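You operate a simulated robot arm through the tools that you are given. There is no shell and no other tool.

You run a simulated robot arm. Do the job below in one go: nothing can be reset, and whatever is moved stays where it is left.

JOB
Anneal the clamped rod, let it cool and free it.
Fine: close the guard, hold the orange button till the joint is blue; when the glow is gone open guard and clamps; leave the rod lying there.

It is judged by the outcome, as a careful person would: the job done as asked, and still so three seconds after it is handed in. It fails if anything else is knocked over, pushed out of place, dropped, spilled or broken.

ROBOT AND FRAMES
A 7-joint arm with a two-finger parallel gripper, fixed in place. Base frame: the origin is at the foot of the arm, x ahead of it, y to its left, z up. Units: mm, degrees, N and s.
With the tool pointing down near the work surface it reaches from about 280 to 520 mm from the base axis. Its first joint turns from -66.0 to 66.0 degrees. Payload 1.57 kg.
The TCP is the grasp point between the finger pads, 30 mm short of the fingertips. In the tool frame z runs along the fingers and y along their closing line. The gripper opens to 110 mm. The fingers are 24 mm wide and 12 mm thick; the gripper's body (48 by 112 mm) begins 78 mm behind the TCP.
Orientation is told as [roll, pitch, yaw] about the base's x, y, z axes, in that order, counted from this pose: with the fingers straight down and closing along the base's y, the tool's x points along the base's -x, its y along +y and its z along -z.

CONTROLS
- The arm moves only by the tool move_arm. Its argument "motion" is a list of rows, each a list of 3 entries, a list of its own where there are three numbers: the closure in counts, from 0 (fully open) to 255 (shut), then the shift along the tool's x, y, z in units of 50 mm (1.0 is 50 mm), then the turn, a rotation vector about the tool's x, y, z in units of 4 degrees (1.0 is 4 degrees). In form: [[jaw, [tx, ty, tz], [rx, ry, rz]], ...]. A call has 1 to 20 rows; each row shifts and turns the commanded pose from where the row before left it, along the tool's axes as they then stand. A call with a number of a shift or a turn outside -1 to 1 is refused whole. Each row takes 0.2 s and may step no farther than 50 mm and 8.6 degrees from the row before; otherwise, or with a gripper value out of range, the whole call is refused. A pose out of reach is approached as far as the arm can. The call stops where the force on the tool passes 50 N (or 10 N more than at its start, if that is more) or the arm is blocked; 0.2 s more then pass. Each finger travels about 108 mm/s and halts on what it meets, pressing with about 43 N; the grip force reading is that of the motor and also rises with nothing between the fingers. The clock runs only during rows and for 0.2 s after the last one: add rows that do not move to give the fingers time. The reply holds the time, the measured pose of the TCP, the force on the tool along the base axes, the opening and the grip force, in the units named above and with some noise, with the torque about the TCP (base axes, N m) and any sound that the robot's microphone picked up.
- Cameras (640 x 400 px; columns grow to the right, rows downward): "scene" is fixed at [168.8, -395.1, 1407.8]; the picture's right is [0.74, -0.67, 0.00], its down [-0.35, -0.39, -0.85] and it looks along [0.57, 0.63, -0.52] (base axes); focal length 214 px, centre (320, 200). "wrist" rides on the gripper at [70, 16, -141] in the tool frame; the picture's right is [-0.23, 0.97, 0.00], its down [-0.86, -0.20, -0.48] and it looks along [-0.47, -0.11, 0.88] (tool axes); focal length 222 px, centre (320, 200). There is no depth. A picture from a camera that has moved, and an enlarged one, comes with that camera's place and axes in the base frame and with its lens.
- grab_frame(camera): a new picture of that camera. No time passes.
- close_up(camera, box): a new picture of the part [left, top, right, bottom] of that camera's present view, enlarged. No time passes.
- hand_in(): hands the job in; it is judged then, once.

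Nothing tells you positions but the pictures and the camera data. Unless the task says otherwise, let go and move clear before handing in.

The tools are called after "Call:" as name(argument=value, ...) on one line, values as JSON. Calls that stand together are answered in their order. move_arm: Moves the arm, as the interface text tells. Its arguments: {"type":"object","properties":{"motion":{"type":"array"}},"required":["motion"]} The other tools are called the same way: grab_frame (camera) takes a picture; close_up (camera, box) takes an enlarged picture of a part of a camera's view; hand_in () hands the job in.

At the start:

```text
time_s: 0.0
position: [345.6, 100.6, 1306.0]
tool_rot: [0.1, 0.1, 0.0]
contact_force: [0.3, -0.5, -0.2]
moment: [0.02, 0.03, 0.02]
finger_gap: 110.1
grasp_force: 0.1
```

scene: 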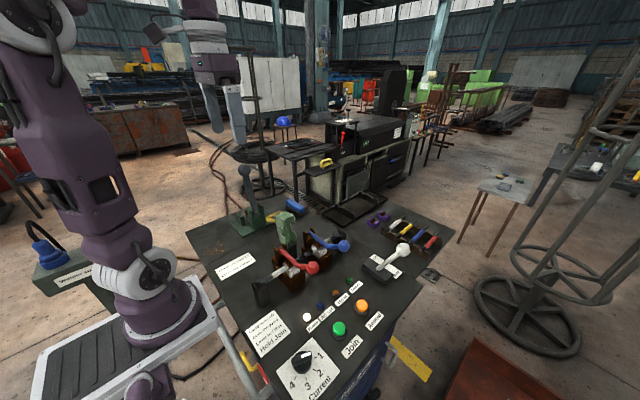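
wrist: 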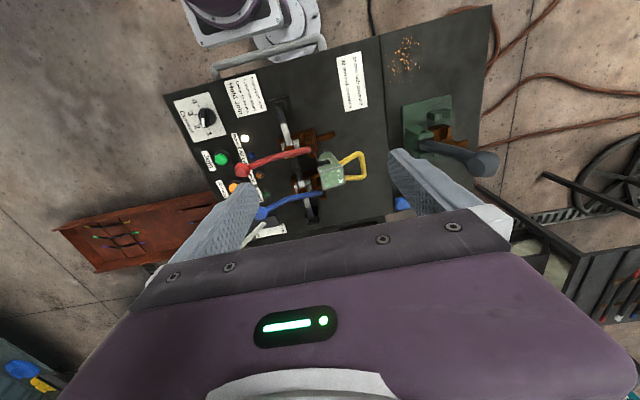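

I see a welding-type bench with a control panel (green and orange buttons, a dial), red and blue clamp levers, and a guard. I'll look at enlarged views first before moving anything.

Call:
close_up(camera="scene", box=[180, 180, 460, 400])

Call:
close_up(camera="scene", box=[230, 190, 370, 310])

Call:
close_up(camera="wrist", box=[160, 40, 500, 260])

Call:
close_up(camera="wrist", box=[220, 90, 380, 230])

Call:
close_up(camera="scene", box=[235, 280, 395, 400])

```text
1.82 times, centred on (320, 290) of scene
camera zoom: at [168.8, -395.1, 1407.8], right [0.74, -0.67, 0.0], down [-0.35, -0.39, -0.85], along [0.57, 0.63, -0.52], focal length 390 px, centre (320, 36)
```

zoom: 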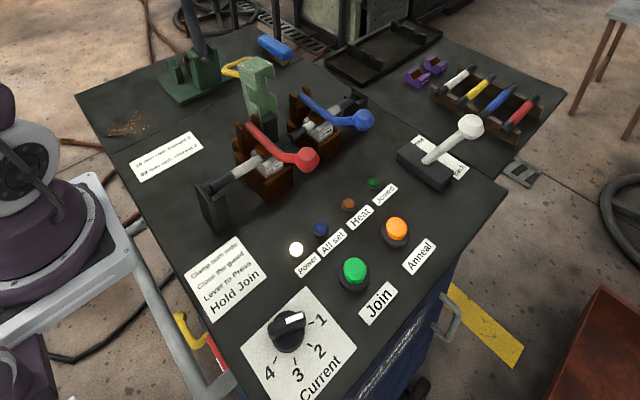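

```text
3.33 times, centred on (300, 250) of scene
camera zoom: at [168.8, -395.1, 1407.8], right [0.74, -0.67, 0.0], down [-0.35, -0.39, -0.85], along [0.57, 0.63, -0.52], focal length 715 px, centre (387, 33)
```

zoom: 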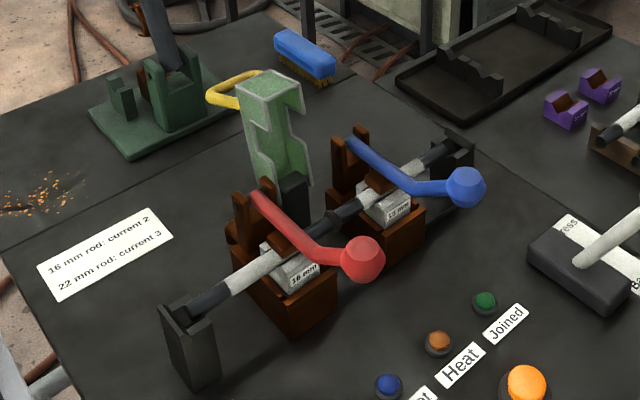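

```text
1.82 times, centred on (330, 150) of wrist
camera zoom: at [277.0, 119.1, 1446.2], right [0.23, 0.97, 0.0], down [0.86, -0.2, 0.48], along [0.47, -0.11, -0.88], focal length 404 px, centre (302, 291)
```

zoom: 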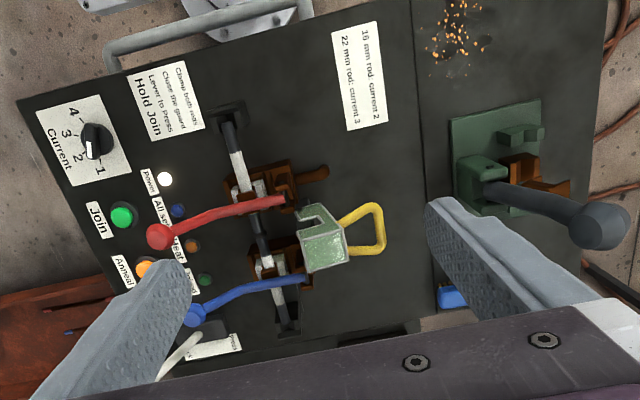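

```text
2.86 times, centred on (300, 160) of wrist
camera zoom: at [277.0, 119.1, 1446.2], right [0.23, 0.97, 0.0], down [0.86, -0.2, 0.48], along [0.47, -0.11, -0.88], focal length 635 px, centre (377, 314)
```

zoom: 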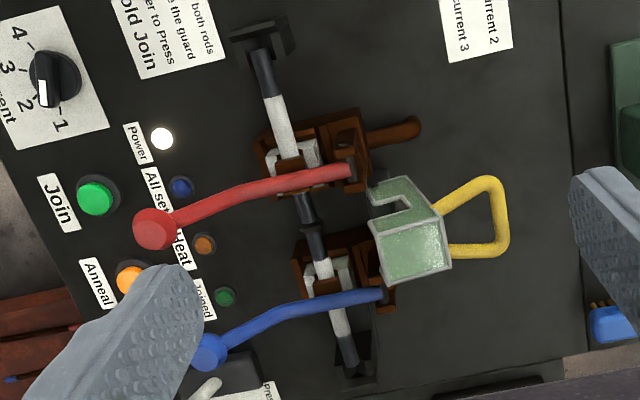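

```text
3.33 times, centred on (315, 340) of scene
camera zoom: at [168.8, -395.1, 1407.8], right [0.74, -0.67, 0.0], down [-0.35, -0.39, -0.85], along [0.57, 0.63, -0.52], focal length 715 px, centre (337, -267)
```

zoom: 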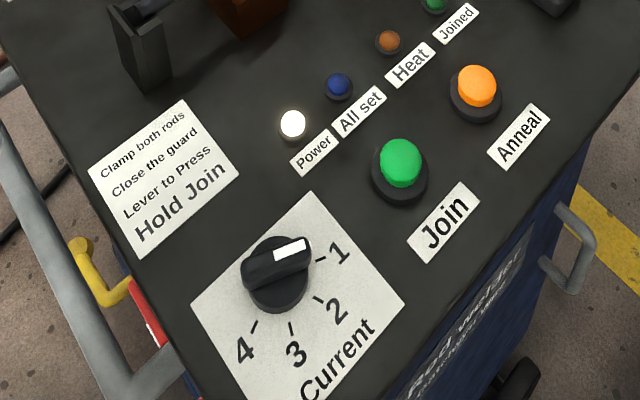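

The orange Anneal button seems to be near (505, -207, 824), the red lever knob near (414, -95, 965), the blue near (536, -96, 963), and the guard stands open behind the rod with its yellow handle near (457, 159, 985). I'll bring the arm lower, staying well clear, to get better views for measuring.

Call:
move_arm(motion=[[0, [0, -0.5, 0.5], [0, 0, 0]], [0, [0, -0.5, 0.5], [0, 0, 0]], [0, [0.3, -0.5, 0.5], [0, 0, 0]], [0, [0.3, -0.5, 0.5], [0, 0, 0]], [0, [0, 0, 0], [0, 0, 0]]])

Call:
grab_frame(camera="wrist")

Call:
grab_frame(camera="scene")

```text
time_s: 1.2
position: [316.9, -1.0, 1204.1]
tool_rot: [0.0, -0.1, 0.0]
contact_force: [-0.2, 0.5, 0.7]
moment: [-0.01, 0.0, -0.01]
finger_gap: 110.3
grasp_force: 0.0
```

```text
taken
camera wrist: at [247.9, 17.9, 1345.7], right [0.23, 0.97, 0.0], down [0.85, -0.2, 0.48], along [0.47, -0.11, -0.88], focal length 222 px, centre (320, 200)
```

wrist: 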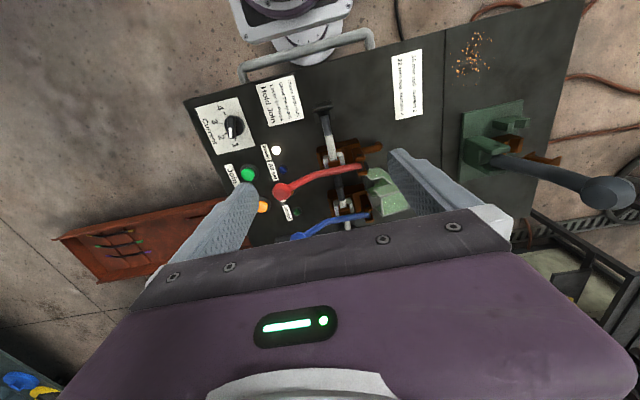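

```text
taken
```

scene: 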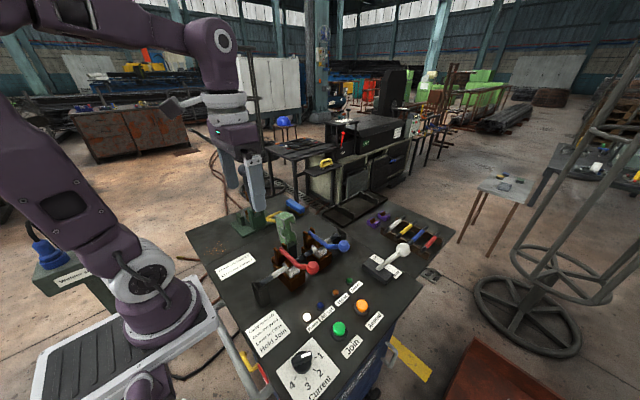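

The view is partly hidden by the fingers, but the clamps and guard are visible between them. I'll enlarge this view to measure.

Call:
close_up(camera="wrist", box=[250, 90, 430, 250])

Call:
close_up(camera="wrist", box=[180, 70, 330, 220])

Call:
close_up(camera="scene", box=[255, 195, 325, 245])

Call:
close_up(camera="scene", box=[245, 225, 365, 310])

```text
2.50 times, centred on (340, 170) of wrist
camera zoom: at [247.9, 17.9, 1345.7], right [0.23, 0.97, 0.0], down [0.85, -0.2, 0.48], along [0.47, -0.11, -0.88], focal length 555 px, centre (270, 275)
```

zoom: 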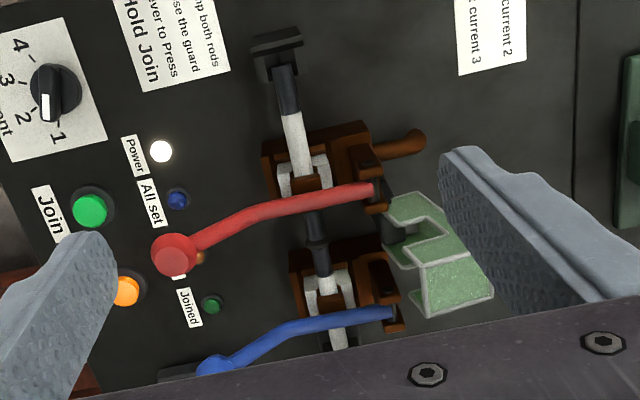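

```text
2.67 times, centred on (255, 145) of wrist
camera zoom: at [247.9, 17.9, 1345.7], right [0.23, 0.97, 0.0], down [0.85, -0.2, 0.48], along [0.47, -0.11, -0.88], focal length 592 px, centre (493, 347)
```

zoom: 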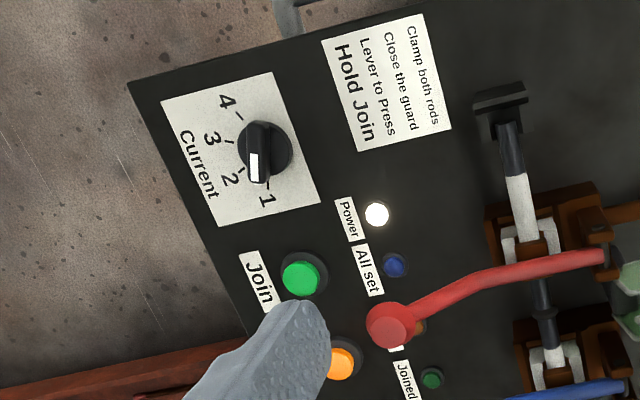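

```text
8.00 times, centred on (290, 220) of scene
camera zoom: at [168.8, -395.2, 1407.8], right [0.74, -0.67, 0.0], down [-0.35, -0.39, -0.85], along [0.57, 0.63, -0.52], focal length 1716 px, centre (560, 40)
```

zoom: 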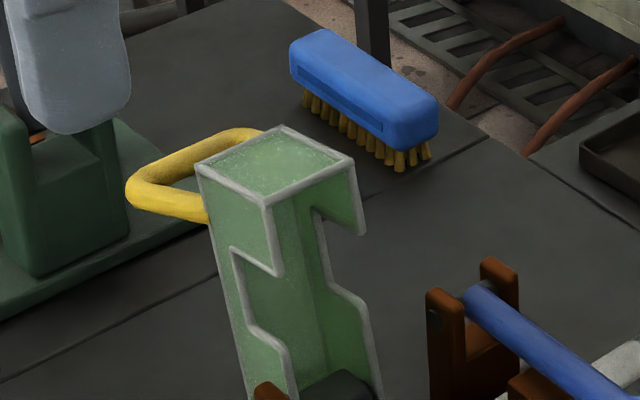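

```text
4.71 times, centred on (305, 268) of scene
camera zoom: at [168.8, -395.2, 1407.8], right [0.74, -0.67, 0.0], down [-0.35, -0.39, -0.85], along [0.57, 0.63, -0.52], focal length 1009 px, centre (391, -118)
```

zoom: 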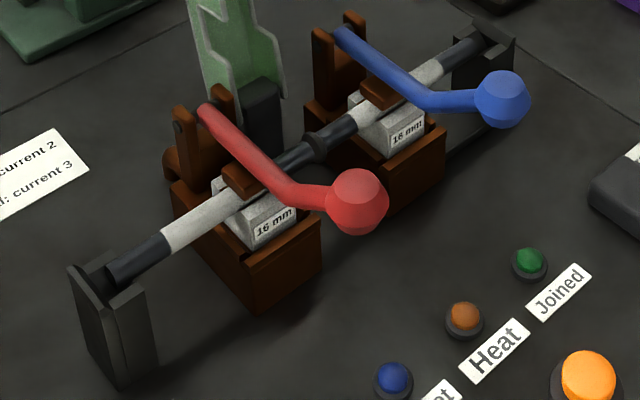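

Both clamps hold a 16 mm rod with its joint in the middle, and the guard hood leans slightly back. Its top is near x 439–486, y 80–124, z 1005. Next I'll pitch the wrist camera forward for a side view that shows the guard hinge and the lever pivots.

Call:
move_arm(motion=[[0, [0.085, 0.255, 0.62], [0, 0, 0]], [0, [0.085, 0.255, 0.62], [0, 0, 0]], [0, [0.085, 0.255, 0.62], [0, 0, 0]], [0, [0.085, 0.255, 0.62], [0, 0, 0]], [0, [0, 0, 0], [0, -1, 0]], [0, [0, 0, 0], [0, -1, 0]], [0, [0, 0, 0], [0, -1, 0]], [0, [0, 0, 0], [0, -1, 0]], [0, [0, 0, 0], [0, -1, 0]], [0, [0, 0, 0], [0, -1, 0]], [0, [0, 0, 0], [0, -1, 0]], [0, [0, 0, 0], [0, -1, 0]], [0, [0, 0, 0], [0, -1, 0]], [0, [0, 0, 0], [0, -1, 0]], [0, [0, 0, 0], [0, 0, 0]]])

Call:
grab_frame(camera="wrist")

```text
time_s: 4.4
position: [291.9, 54.6, 1096.8]
tool_rot: [1.6, -28.2, -0.7]
contact_force: [-0.3, -0.3, -0.7]
moment: [0.01, 0.0, 0.01]
finger_gap: 109.7
grasp_force: 0.0
out of reach, approached as far as the arm can: row 9, 11, 12, 13, 14
```

```text
taken
camera wrist: at [164.5, 70.5, 1187.2], right [0.2, 0.97, 0.13], down [0.53, -0.22, 0.82], along [0.83, -0.09, -0.56], focal length 222 px, centre (320, 200)
```

wrist: 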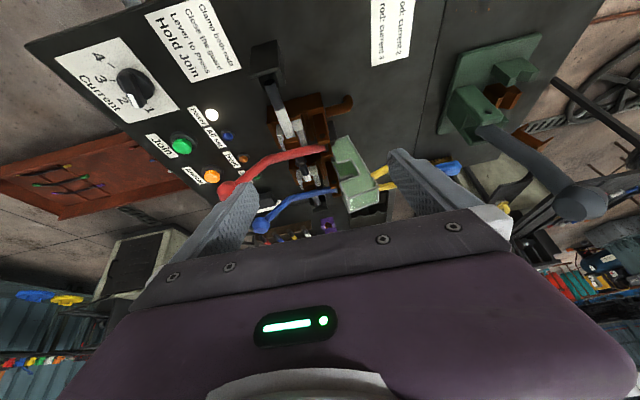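

The arm reached about -28° of pitch, which is enough for a useful side view. I'll enlarge it to read off the hinge and handle.

Call:
close_up(camera="wrist", box=[210, 60, 430, 240])

Call:
close_up(camera="wrist", box=[290, 110, 410, 220])

```text
2.22 times, centred on (320, 150) of wrist
camera zoom: at [164.5, 70.5, 1187.2], right [0.2, 0.97, 0.13], down [0.53, -0.22, 0.82], along [0.83, -0.09, -0.56], focal length 494 px, centre (320, 311)
```

zoom: 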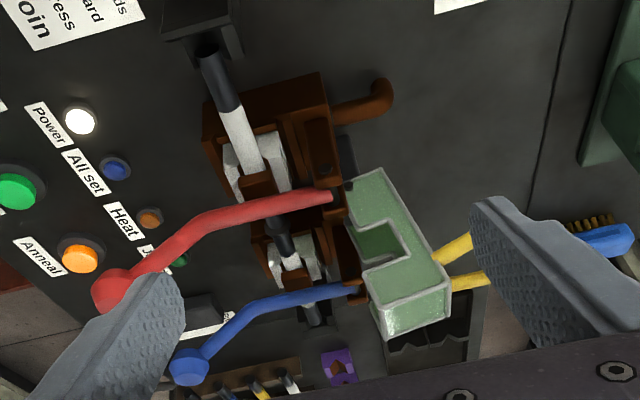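

```text
3.64 times, centred on (350, 165) of wrist
camera zoom: at [164.5, 70.5, 1187.2], right [0.2, 0.97, 0.13], down [0.53, -0.22, 0.82], along [0.83, -0.09, -0.56], focal length 808 px, centre (211, 327)
```

zoom: 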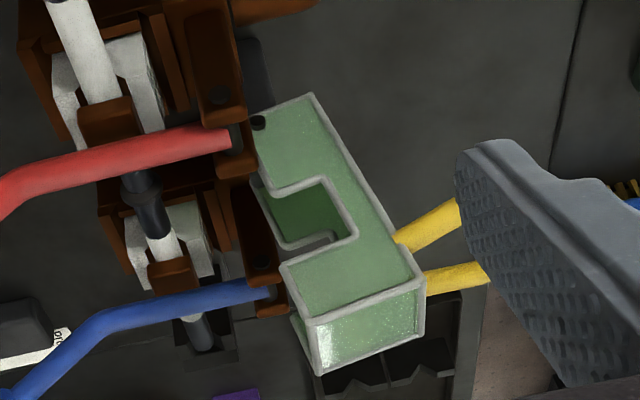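

The side view puts the guard hinge near (y 79, z 892), with the hood leaning back about 9.5° and the handle bar near (460, 163, 972). I'll turn the tool back to vertical, then look straight down on the handle.

Call:
move_arm(motion=[[0, [0, 0, 0], [0, 1, 0]], [0, [0, 0, 0], [0, 1, 0]], [0, [0, 0, 0], [0, 1, 0]], [0, [0, 0, 0], [0, 1, 0]], [0, [0, 0, 0], [0, 1, 0]], [0, [0, 0, 0], [0, 1, 0]], [0, [0, 0, 0], [0, 1, 0]], [0, [0, 0, 0], [0, 0, 0]]])

```text
time_s: 6.2
position: [293.4, 55.2, 1096.5]
tool_rot: [1.4, -0.2, 0.1]
contact_force: [-0.2, -0.3, 0.1]
moment: [0.0, -0.01, -0.04]
finger_gap: 110.1
grasp_force: 0.0
```

The tool is vertical again and the command follows the measured pose. I'm moving above the handle to look straight down at it.

Call:
move_arm(motion=[[0, [-0.67, 0.42, 0.07], [0.35, 0, 0]], [0, [-0.67, 0.42, 0.07], [0, 0, 0]], [0, [-0.67, 0.42, 0.07], [0, 0, 0]], [0, [-0.67, 0.42, 0.07], [0, 0, 0]], [0, [-0.65, 0.42, 0.07], [0, 0, 0]], [0, [0, 0, 0], [0, 0, 0]]])

Call:
grab_frame(camera="wrist")

Call:
close_up(camera="wrist", box=[240, 90, 400, 230])

Call:
close_up(camera="scene", box=[200, 120, 360, 280])

```text
time_s: 7.6
position: [459.0, 160.2, 1079.5]
tool_rot: [0.0, -0.1, 0.2]
contact_force: [-0.1, 0.5, 0.4]
moment: [0.01, 0.01, 0.03]
finger_gap: 110.0
grasp_force: 0.0
```

```text
taken
camera wrist: at [388.6, 177.8, 1219.1], right [0.23, 0.97, 0.0], down [0.85, -0.2, 0.48], along [0.47, -0.11, -0.88], focal length 222 px, centre (320, 200)
```

wrist: 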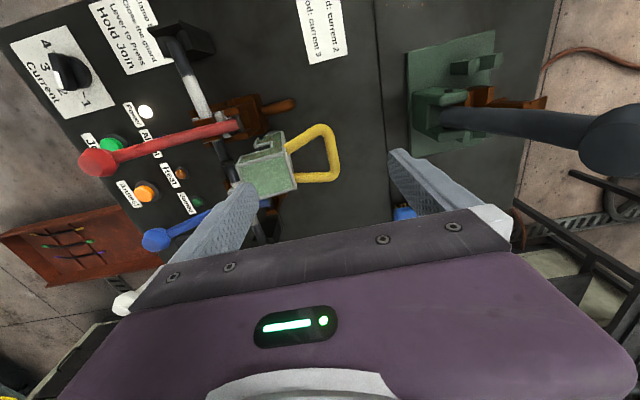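

```text
2.86 times, centred on (320, 160) of wrist
camera zoom: at [388.6, 177.8, 1219.1], right [0.23, 0.97, 0.0], down [0.85, -0.2, 0.48], along [0.47, -0.11, -0.88], focal length 635 px, centre (320, 314)
```

zoom: 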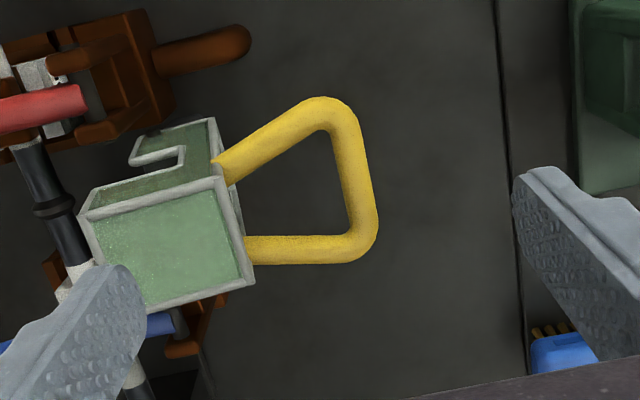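

```text
2.50 times, centred on (280, 200) of scene
camera zoom: at [168.8, -395.1, 1407.8], right [0.74, -0.67, 0.0], down [-0.35, -0.39, -0.85], along [0.57, 0.63, -0.52], focal length 536 px, centre (420, 200)
```

zoom: 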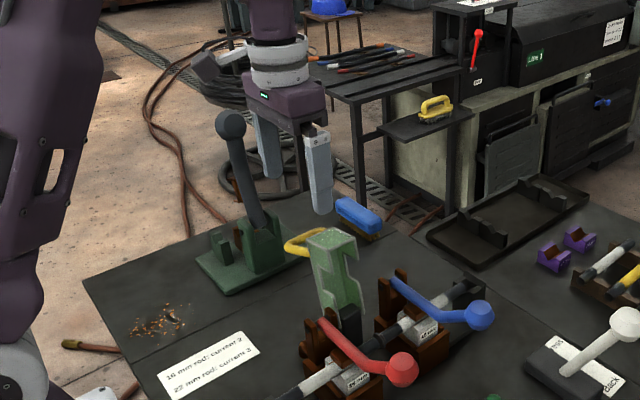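

The handle bar runs along x from about 442 to 489, centred at (465, 173, 967), with legs narrowing toward the hood. I'll centre over it, narrow the fingers to about 40 mm and come part-way down to check alignment.

Call:
move_arm(motion=[[162, [-0.12, 0.256, 0], [0, 0, 0]], [162, [0, 0, 0.5], [0, 0, 0]], [162, [0, 0, 0.5], [0, 0, 0]], [162, [0, 0, 0], [0, 0, 0]]])

Call:
grab_frame(camera="wrist")

Call:
close_up(camera="wrist", box=[230, 100, 410, 240])

Call:
close_up(camera="scene", box=[240, 170, 330, 240])

```text
time_s: 8.6
position: [465.2, 173.5, 1032.3]
tool_rot: [0.0, -0.3, 0.1]
contact_force: [-0.4, 0.0, 0.7]
moment: [-0.02, -0.03, 0.02]
finger_gap: 40.1
grasp_force: 0.0
```

```text
taken
camera wrist: at [395.0, 191.2, 1173.0], right [0.23, 0.97, 0.0], down [0.85, -0.2, 0.48], along [0.47, -0.11, -0.88], focal length 222 px, centre (320, 200)
```

wrist: 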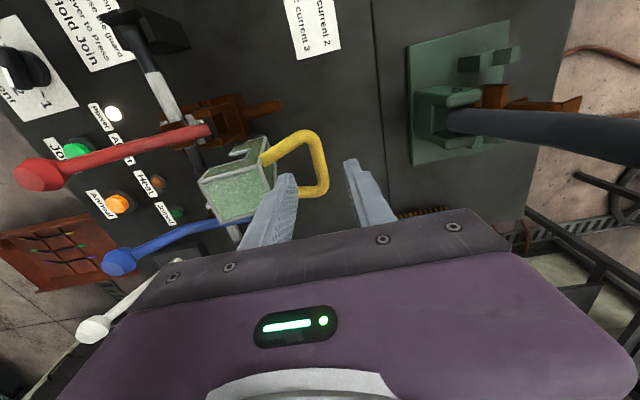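

```text
2.86 times, centred on (320, 170) of wrist
camera zoom: at [395.0, 191.2, 1173.0], right [0.23, 0.97, 0.0], down [0.85, -0.2, 0.48], along [0.47, -0.11, -0.88], focal length 635 px, centre (320, 286)
```

zoom: 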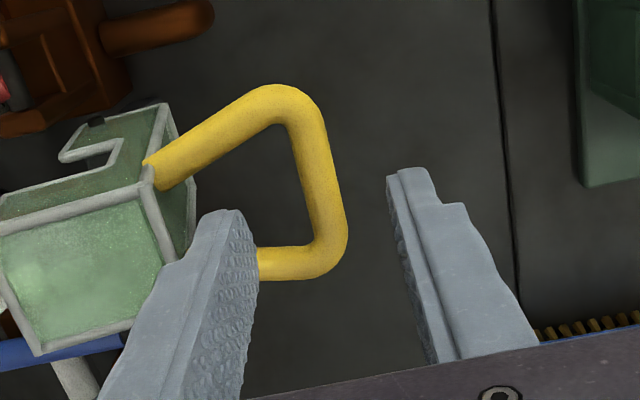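

```text
5.71 times, centred on (285, 205) of scene
camera zoom: at [168.8, -395.1, 1407.8], right [0.74, -0.67, 0.0], down [-0.35, -0.39, -0.85], along [0.57, 0.63, -0.52], focal length 1226 px, centre (520, 171)
```

zoom: 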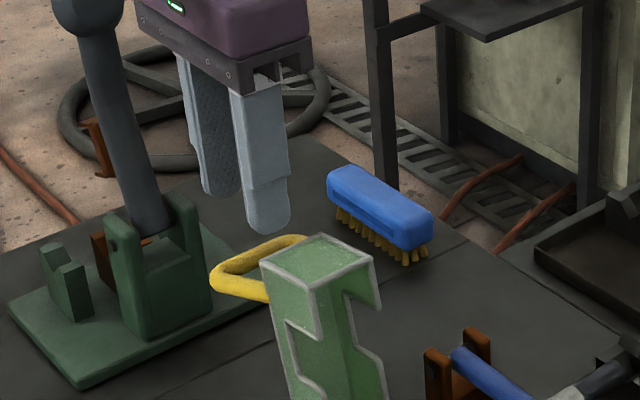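

The bar sits midway between the fingers at about y 172.5, centred on x 464–465. I'll narrow a little more and lower the fingers so one goes through the loop.

Call:
move_arm(motion=[[185, [0, -0.01, 0], [0, 0, 0]], [185, [0, 0, 0.25], [0, 0, 0]], [185, [0, 0, 0.25], [0, 0, 0]], [185, [0, 0, 0.25], [0, 0, 0]], [185, [0, 0, 0.25], [0, 0, 0]], [185, [0, 0, 0.2], [0, 0, 0]], [185, [0, 0, 0], [0, 0, 0]]])

Call:
close_up(camera="wrist", box=[230, 100, 410, 240])

Call:
close_up(camera="scene", box=[240, 170, 330, 240])

```text
time_s: 10.2
position: [464.6, 173.1, 970.1]
tool_rot: [0.0, -0.3, 0.1]
contact_force: [0.2, -0.2, 0.3]
moment: [0.0, 0.02, 0.01]
finger_gap: 30.3
grasp_force: 0.1
```

```text
2.86 times, centred on (320, 170) of wrist
camera zoom: at [395.2, 190.9, 1109.9], right [0.23, 0.97, 0.0], down [0.85, -0.2, 0.48], along [0.47, -0.11, -0.88], focal length 635 px, centre (320, 286)
```

zoom: 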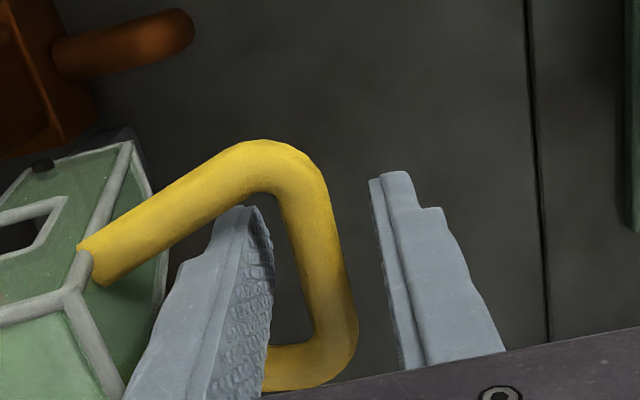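

```text
5.71 times, centred on (285, 205) of scene
camera zoom: at [168.8, -395.1, 1407.8], right [0.74, -0.67, 0.0], down [-0.35, -0.39, -0.85], along [0.57, 0.63, -0.52], focal length 1226 px, centre (520, 171)
```

zoom: 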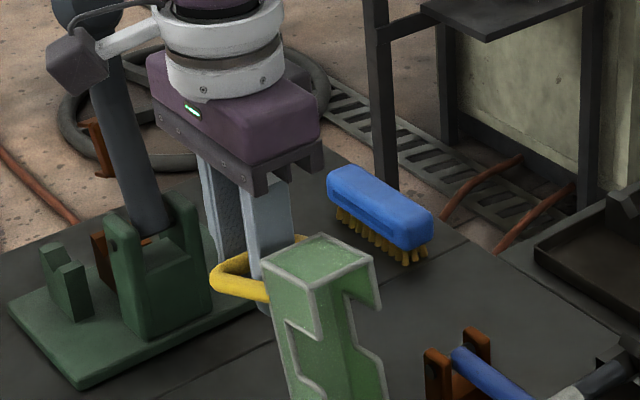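

The bar is now between the fingers with free space on both sides. I'll close loosely around it as a cage, then follow the hinge arc halfway and check.

Call:
move_arm(motion=[[216, [0, 0, 0], [0, 0, 0]], [216, [0, 0, 0], [0, 0, 0]], [216, [0, -0.208, -0.26], [0, 0, 0]], [216, [0, -0.258, -0.216], [0, 0, 0]], [216, [0, -0.284, -0.178], [0, 0, 0]], [216, [0, 0, 0], [0, 0, 0]]])

Call:
close_up(camera="wrist", box=[200, 80, 420, 250])

Call:
close_up(camera="scene", box=[230, 160, 370, 290])

```text
time_s: 11.6
position: [464.1, 136.3, 1002.7]
tool_rot: [0.0, -0.3, 0.2]
contact_force: [0.0, -0.4, 0.1]
moment: [0.01, 0.02, 0.01]
finger_gap: 17.0
grasp_force: 0.1
```

```text
2.35 times, centred on (310, 165) of wrist
camera zoom: at [394.3, 153.6, 1143.3], right [0.23, 0.97, 0.0], down [0.85, -0.2, 0.48], along [0.47, -0.11, -0.88], focal length 523 px, centre (344, 282)
```

zoom: 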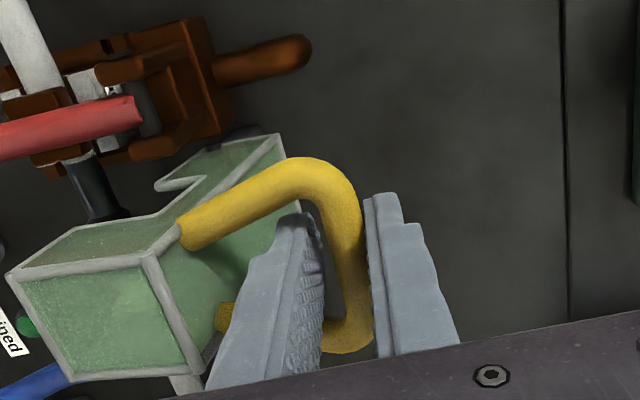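

```text
3.08 times, centred on (300, 225) of scene
camera zoom: at [168.8, -395.2, 1407.8], right [0.74, -0.67, 0.0], down [-0.35, -0.39, -0.85], along [0.57, 0.63, -0.52], focal length 660 px, centre (382, 123)
```

zoom: 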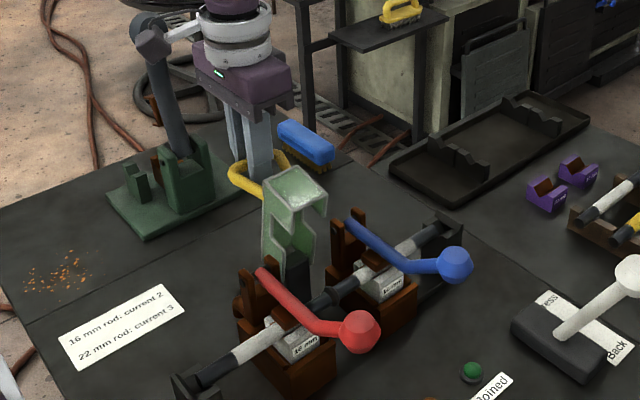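

The guard is following the arc smoothly with no measurable force. I'm continuing over the top.

Call:
move_arm(motion=[[216, [0, -0.306, -0.136], [0, 0, 0]], [216, [0, -0.322, -0.092], [0, 0, 0]], [216, [0, -0.33, -0.046], [0, 0, 0]], [216, [0, -0.336, 0], [0, 0, 0]], [216, [0, -0.33, 0.046], [0, 0, 0]], [216, [0, -0.322, 0.092], [0, 0, 0]], [216, [0, -0.306, 0.136], [0, 0, 0]], [216, [0, 0, 0], [0, 0, 0]]])

Call:
close_up(camera="wrist", box=[200, 80, 420, 250])

Call:
close_up(camera="scene", box=[230, 160, 370, 290])

```text
time_s: 13.4
position: [465.4, 20.0, 1002.9]
tool_rot: [0.0, -0.3, 0.2]
contact_force: [0.6, -0.9, 0.4]
moment: [-0.01, 0.01, 0.02]
finger_gap: 17.4
grasp_force: 0.4
```

```text
2.35 times, centred on (310, 165) of wrist
camera zoom: at [395.6, 38.8, 1142.2], right [0.23, 0.97, 0.0], down [0.85, -0.2, 0.48], along [0.47, -0.11, -0.88], focal length 523 px, centre (344, 282)
```

zoom: 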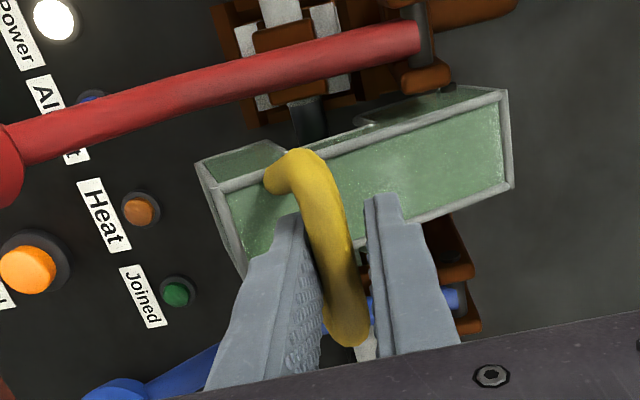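

```text
3.08 times, centred on (300, 225) of scene
camera zoom: at [168.8, -395.2, 1407.8], right [0.74, -0.67, 0.0], down [-0.35, -0.39, -0.85], along [0.57, 0.63, -0.52], focal length 660 px, centre (382, 123)
```

zoom: 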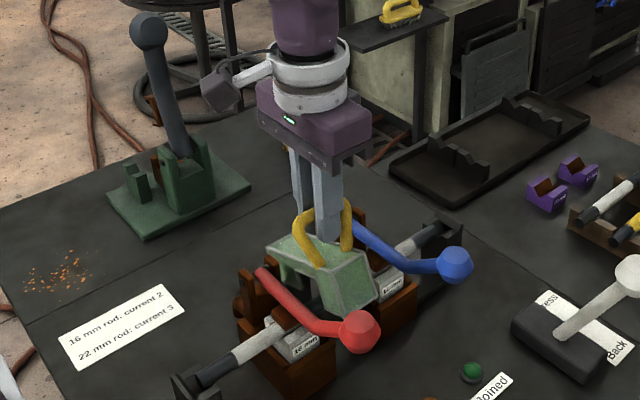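

The guard is most of the way over and held by the fingers. I'll lower it gently to its closed position.

Call:
move_arm(motion=[[216, [0, -0.12, 0.09], [0, 0, 0]], [216, [0, -0.12, 0.09], [0, 0, 0]], [216, [0, -0.12, 0.1], [0, 0, 0]], [216, [0, -0.12, 0.1], [0, 0, 0]], [216, [0, -0.08, 0.08], [0, 0, 0]], [216, [0, -0.08, 0.08], [0, 0, 0]], [216, [0, 0, 0], [0, 0, 0]]])

Call:
close_up(camera="wrist", box=[200, 80, 420, 250])

Call:
close_up(camera="scene", box=[230, 180, 390, 330])

```text
time_s: 15.0
position: [465.5, -9.5, 974.8]
tool_rot: [-0.1, -0.2, 0.1]
contact_force: [-0.2, -1.0, -0.2]
moment: [-0.02, -0.01, -0.01]
finger_gap: 17.9
grasp_force: 0.3
```

```text
2.35 times, centred on (310, 165) of wrist
camera zoom: at [395.1, 8.5, 1115.8], right [0.23, 0.97, 0.0], down [0.85, -0.2, 0.48], along [0.47, -0.11, -0.88], focal length 523 px, centre (344, 282)
```

zoom: 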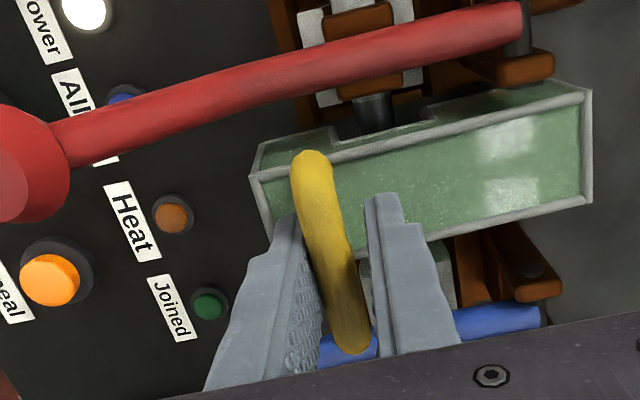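

```text
2.67 times, centred on (310, 255) of scene
camera zoom: at [168.8, -395.2, 1407.8], right [0.74, -0.67, 0.0], down [-0.35, -0.39, -0.85], along [0.57, 0.63, -0.52], focal length 572 px, centre (347, 53)
```

zoom: 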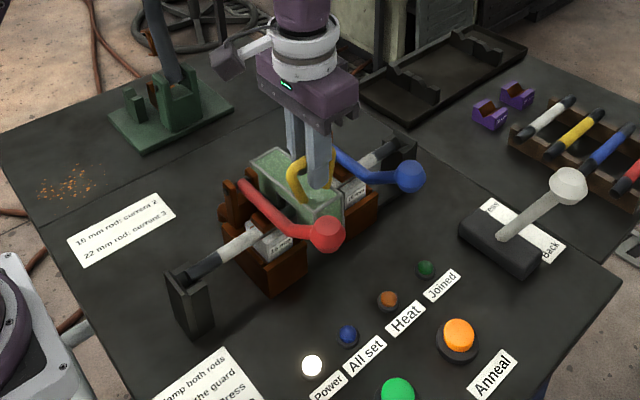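

The guard looks almost down, with the bar resting against the front finger. I'll ease a few more millimetres to let it seat fully.

Call:
move_arm(motion=[[216, [0, -0.06, 0.05], [0, 0, 0]], [216, [0, -0.06, 0.0], [0, 0, 0]], [216, [0, 0, 0], [0, 0, 0]]])

Call:
close_up(camera="wrist", box=[200, 80, 420, 250])

Call:
close_up(camera="scene", box=[270, 220, 390, 330])

```text
time_s: 15.8
position: [464.7, -15.6, 972.8]
tool_rot: [0.0, -0.2, 0.1]
contact_force: [0.3, -1.2, 0.9]
moment: [-0.01, 0.0, 0.0]
finger_gap: 17.3
grasp_force: 0.5
```

```text
2.35 times, centred on (310, 165) of wrist
camera zoom: at [394.6, 2.7, 1113.7], right [0.23, 0.97, 0.0], down [0.85, -0.2, 0.48], along [0.47, -0.11, -0.88], focal length 523 px, centre (344, 282)
```

zoom: 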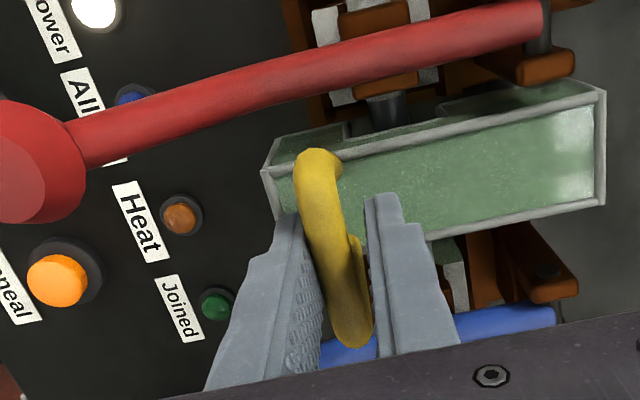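

```text
3.64 times, centred on (330, 275) of scene
camera zoom: at [168.8, -395.2, 1407.8], right [0.74, -0.67, 0.0], down [-0.35, -0.39, -0.85], along [0.57, 0.63, -0.52], focal length 780 px, centre (284, -73)
```

zoom: 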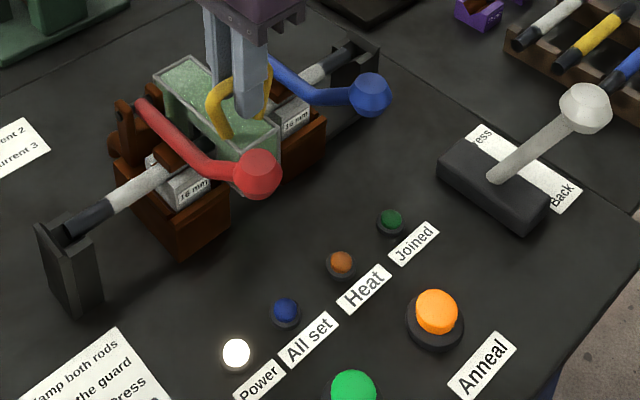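

The bar moved a little more. I'll continue a few millimetres further and watch whether it stops and whether the "All set" lamp lights.

Call:
move_arm(motion=[[216, [0, -0.06, 0.05], [0, 0, 0]], [216, [0, -0.06, 0.05], [0, 0, 0]], [216, [0, 0, 0], [0, 0, 0]]])

Call:
close_up(camera="wrist", box=[200, 80, 420, 250])

Call:
close_up(camera="scene", box=[270, 220, 390, 330])

```text
time_s: 16.6
position: [465.4, -21.1, 968.1]
tool_rot: [0.0, -0.2, 0.1]
contact_force: [0.9, 0.4, -0.3]
moment: [0.05, -0.02, -0.06]
finger_gap: 18.5
grasp_force: 0.7
```

```text
2.35 times, centred on (310, 165) of wrist
camera zoom: at [394.7, -3.1, 1108.6], right [0.23, 0.97, 0.0], down [0.85, -0.2, 0.48], along [0.47, -0.11, -0.88], focal length 523 px, centre (344, 282)
```

zoom: 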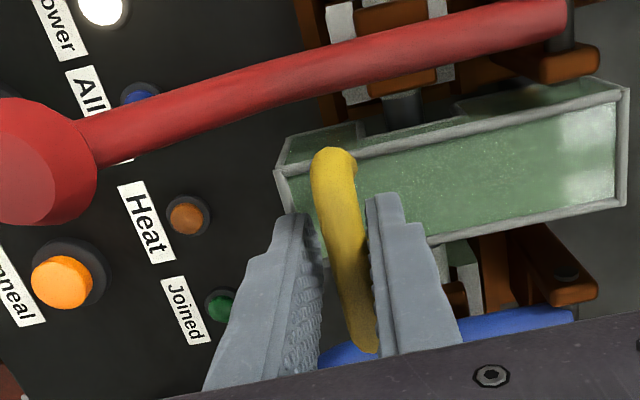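

```text
3.64 times, centred on (330, 275) of scene
camera zoom: at [168.8, -395.1, 1407.8], right [0.74, -0.67, 0.0], down [-0.35, -0.39, -0.85], along [0.57, 0.63, -0.52], focal length 780 px, centre (284, -73)
```

zoom: 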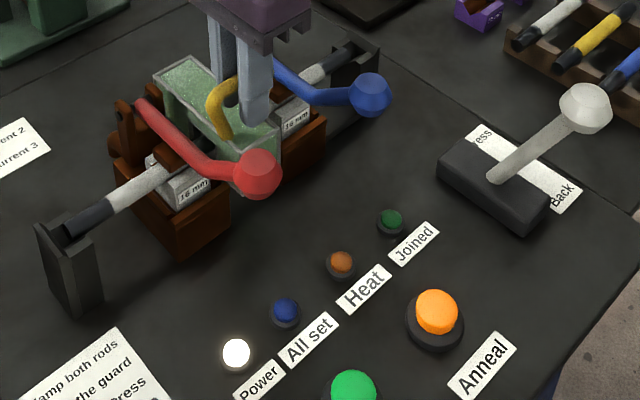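

The guard has stopped moving and the bar is now off the front finger, so it's resting closed with the bar at about y -17. I'll open the fingers, rise clear, and travel toward the Anneal button with the fingers shut.

Call:
move_arm(motion=[[175, [0, 0.08, 0], [0, 0, 0]], [175, [0, 0, 0], [0, 0, 0]], [175, [0, 0, -0.4], [0, 0, 0]], [175, [0, 0, -0.8], [0, 0, 0]], [175, [0, 0, -0.8], [0, 0, 0]], [255, [0, -0.6, -0.3], [0, 0, 0]], [255, [0, -0.9, 0], [0, 0, 0]], [255, [0, -0.9, 0], [0, 0, 0]], [255, [0, -0.9, 0], [0, 0, 0]], [255, [0, -0.5, 0], [0, 0, 0]], [255, [0, 0, 0], [0, 0, 0]]])

Call:
grab_frame(camera="wrist")

Call:
close_up(camera="scene", box=[230, 180, 390, 330])

```text
time_s: 19.0
position: [465.5, -208.4, 1084.7]
tool_rot: [0.1, -0.3, 0.2]
contact_force: [0.2, -0.3, 0.5]
moment: [0.04, -0.02, -0.04]
finger_gap: 0.0
grasp_force: 21.2
```

```text
taken
camera wrist: at [395.1, -190.8, 1224.4], right [0.23, 0.97, 0.0], down [0.85, -0.2, 0.48], along [0.47, -0.11, -0.88], focal length 222 px, centre (320, 200)
```

wrist: 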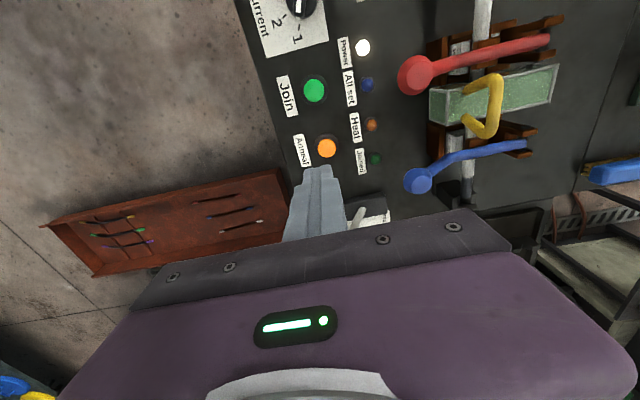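

```text
2.67 times, centred on (310, 255) of scene
camera zoom: at [168.8, -395.2, 1407.8], right [0.74, -0.67, 0.0], down [-0.35, -0.39, -0.85], along [0.57, 0.63, -0.52], focal length 572 px, centre (347, 53)
```

zoom: 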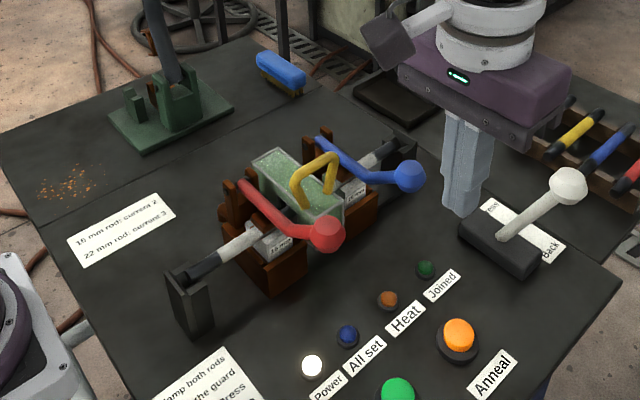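

The guard is closed and undisturbed, and the Anneal button is at about (506.5, -205, 822). Before pressing, I'll check how much of the joint is visible with the guard closed.

Call:
close_up(camera="scene", box=[280, 215, 340, 265])

Call:
close_up(camera="wrist", box=[390, 20, 580, 220])

```text
8.00 times, centred on (310, 240) of scene
camera zoom: at [168.8, -395.2, 1407.8], right [0.74, -0.67, 0.0], down [-0.35, -0.39, -0.85], along [0.57, 0.63, -0.52], focal length 1716 px, centre (400, -120)
```

zoom: 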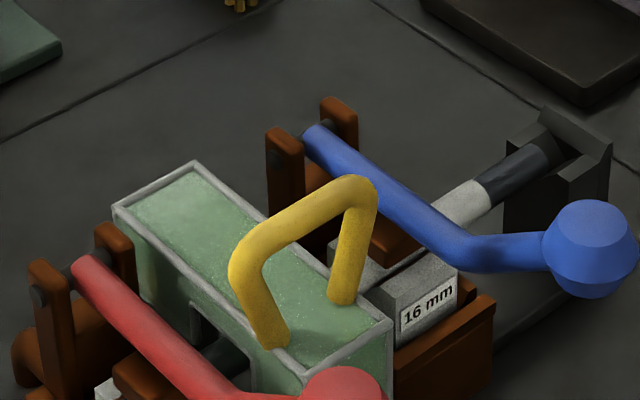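

```text
2.00 times, centred on (485, 120) of wrist
camera zoom: at [395.1, -190.8, 1224.4], right [0.23, 0.97, 0.0], down [0.85, -0.2, 0.48], along [0.47, -0.11, -0.88], focal length 444 px, centre (-10, 360)
```

zoom: 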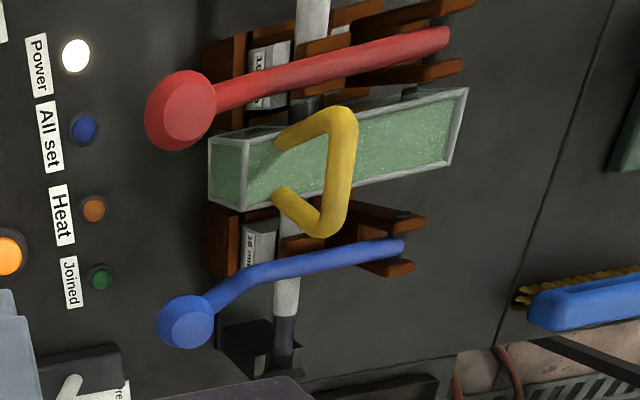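

Call:
close_up(camera="scene", box=[290, 232, 320, 252])

Call:
close_up(camera="scene", box=[285, 225, 335, 260])

```text
16.00 times, centred on (305, 242) of scene
camera zoom: at [168.8, -395.2, 1407.8], right [0.74, -0.67, 0.0], down [-0.35, -0.39, -0.85], along [0.57, 0.63, -0.52], focal length 3432 px, centre (560, -472)
```

zoom: 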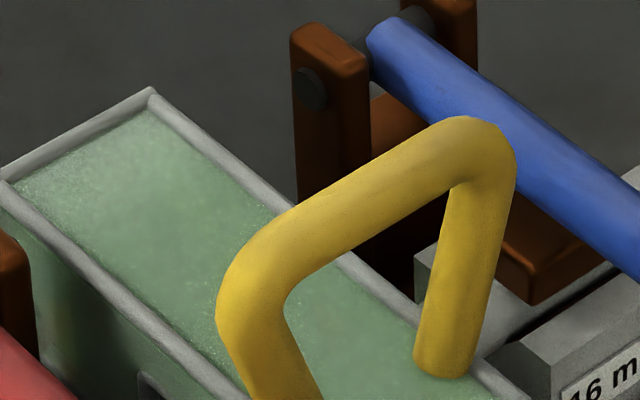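

```text
11.43 times, centred on (310, 242) of scene
camera zoom: at [168.8, -395.2, 1407.8], right [0.74, -0.67, 0.0], down [-0.35, -0.39, -0.85], along [0.57, 0.63, -0.52], focal length 2451 px, centre (434, -286)
```

zoom: 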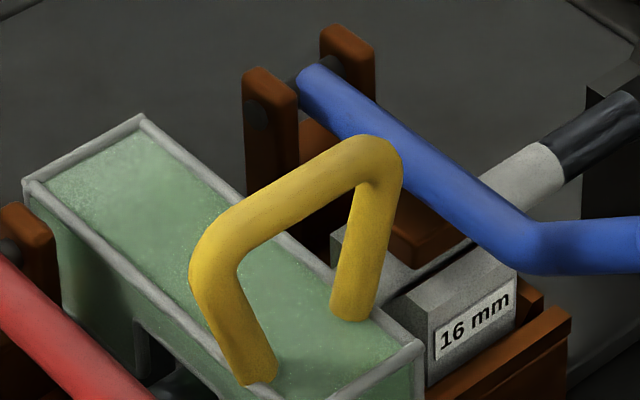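

Call:
close_up(camera="scene", box=[290, 245, 330, 272])

```text
14.81 times, centred on (310, 258) of scene
camera zoom: at [168.8, -395.2, 1407.8], right [0.74, -0.67, 0.0], down [-0.35, -0.39, -0.85], along [0.57, 0.63, -0.52], focal length 3177 px, centre (468, -667)
```

zoom: 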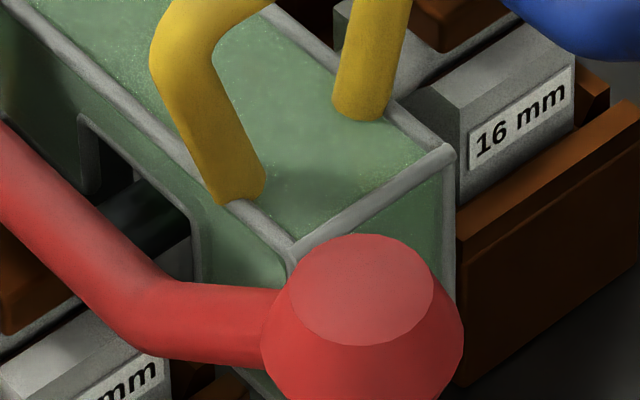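

The rod shows through the slot in the side of the guard, so I can watch it from the scene camera. Now I'll tilt the tool 20° outward, because the button is near the reach limit, and come down above it.

Call:
move_arm(motion=[[255, [0, 0, 0], [0, -1, 0]], [255, [0, 0, 0], [0, -1, 0]], [255, [0, 0, 0], [0, -1, 0]], [255, [0, 0, 0], [0, -1, 0]], [255, [0, 0, 0], [0, -1, 0]], [255, [0.156, 0.0113, 0.723], [0, 0, 0]], [255, [0.156, 0.0113, 0.723], [0, 0, 0]], [255, [0.156, 0.0113, 0.723], [0, 0, 0]], [255, [0.156, 0.0113, 0.723], [0, 0, 0]], [255, [0.156, 0.0113, 0.723], [0, 0, 0]], [255, [0, 0, 0], [0, 0, 0]]])

Call:
grab_frame(camera="wrist")

Call:
grab_frame(camera="scene")

```text
time_s: 21.4
position: [490.4, -205.0, 901.3]
tool_rot: [0.0, -20.3, -0.1]
contact_force: [0.0, -0.3, -0.1]
moment: [0.02, 0.01, 0.01]
finger_gap: 0.3
grasp_force: 21.7
```

```text
taken
camera wrist: at [377.0, -186.2, 1009.3], right [0.21, 0.97, 0.08], down [0.64, -0.2, 0.74], along [0.74, -0.11, -0.66], focal length 222 px, centre (320, 200)
```

wrist: 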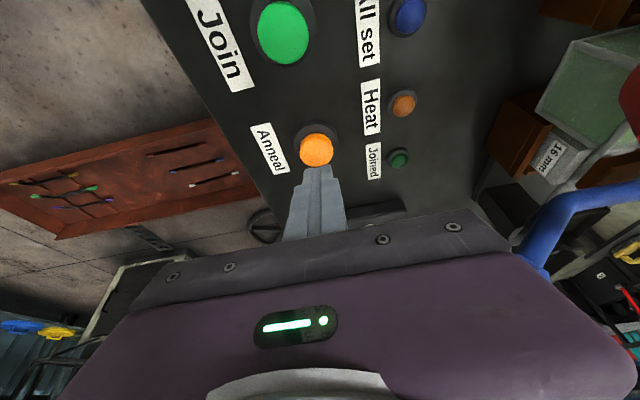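

```text
taken
```

scene: 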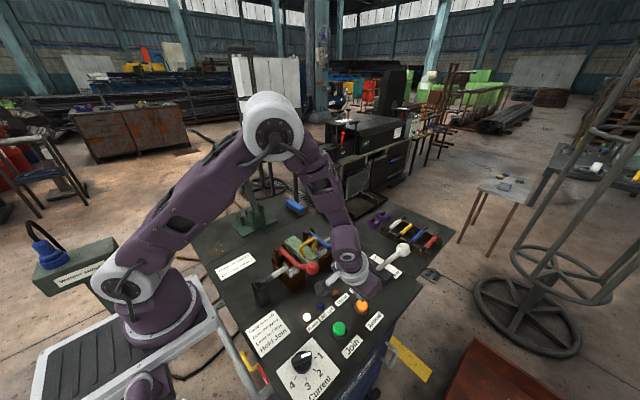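

The closed fingertips are just above the orange button, at about (509, -205, 824), and the guard slot is still visible to the scene camera. I'll come down to about 12 mm above the button and check alignment.

Call:
move_arm(motion=[[255, [0.054, 0, 0.353], [0, 0, 0]], [255, [0.054, 0, 0.353], [0, 0, 0]], [255, [0, 0, 0], [0, 0, 0]]])

Call:
close_up(camera="wrist", box=[250, 90, 420, 230])

Call:
close_up(camera="scene", box=[290, 230, 400, 340])

```text
time_s: 22.2
position: [497.5, -202.4, 866.6]
tool_rot: [0.1, -20.3, 0.0]
contact_force: [-1.1, -0.7, 3.9]
moment: [-0.01, 0.05, 0.02]
finger_gap: 0.0
grasp_force: 21.7
heard: click
```

```text
2.86 times, centred on (335, 160) of wrist
camera zoom: at [384.3, -185.1, 973.2], right [0.21, 0.97, 0.08], down [0.64, -0.2, 0.74], along [0.74, -0.11, -0.66], focal length 635 px, centre (277, 314)
```

zoom: 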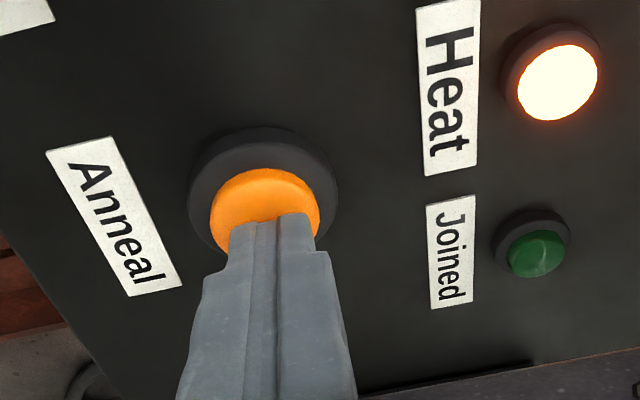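

```text
3.64 times, centred on (345, 285) of scene
camera zoom: at [168.7, -395.1, 1407.8], right [0.74, -0.67, 0.0], down [-0.35, -0.39, -0.85], along [0.57, 0.63, -0.52], focal length 780 px, centre (229, -109)
```

zoom: 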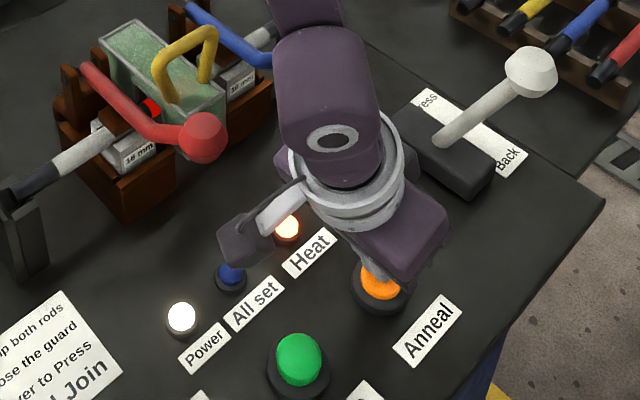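

The button has clicked, the Heat lamp is on and the rod already glows red in the slot. I'll hold still and check the joint colour in short intervals.

Call:
close_up(camera="scene", box=[290, 235, 330, 265])

```text
13.33 times, centred on (310, 250) of scene
camera zoom: at [168.7, -395.1, 1407.8], right [0.74, -0.67, 0.0], down [-0.35, -0.39, -0.85], along [0.57, 0.63, -0.52], focal length 2860 px, centre (453, -467)
```

zoom: 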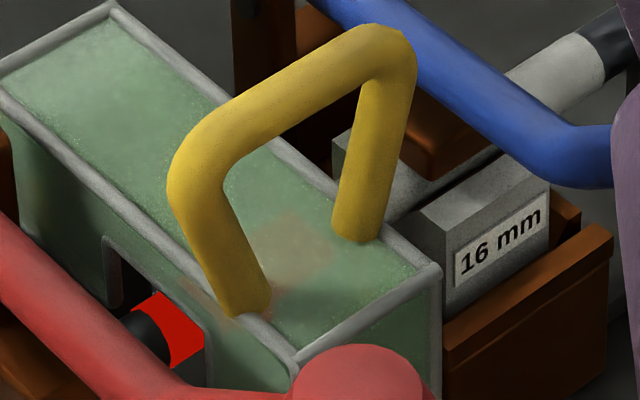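

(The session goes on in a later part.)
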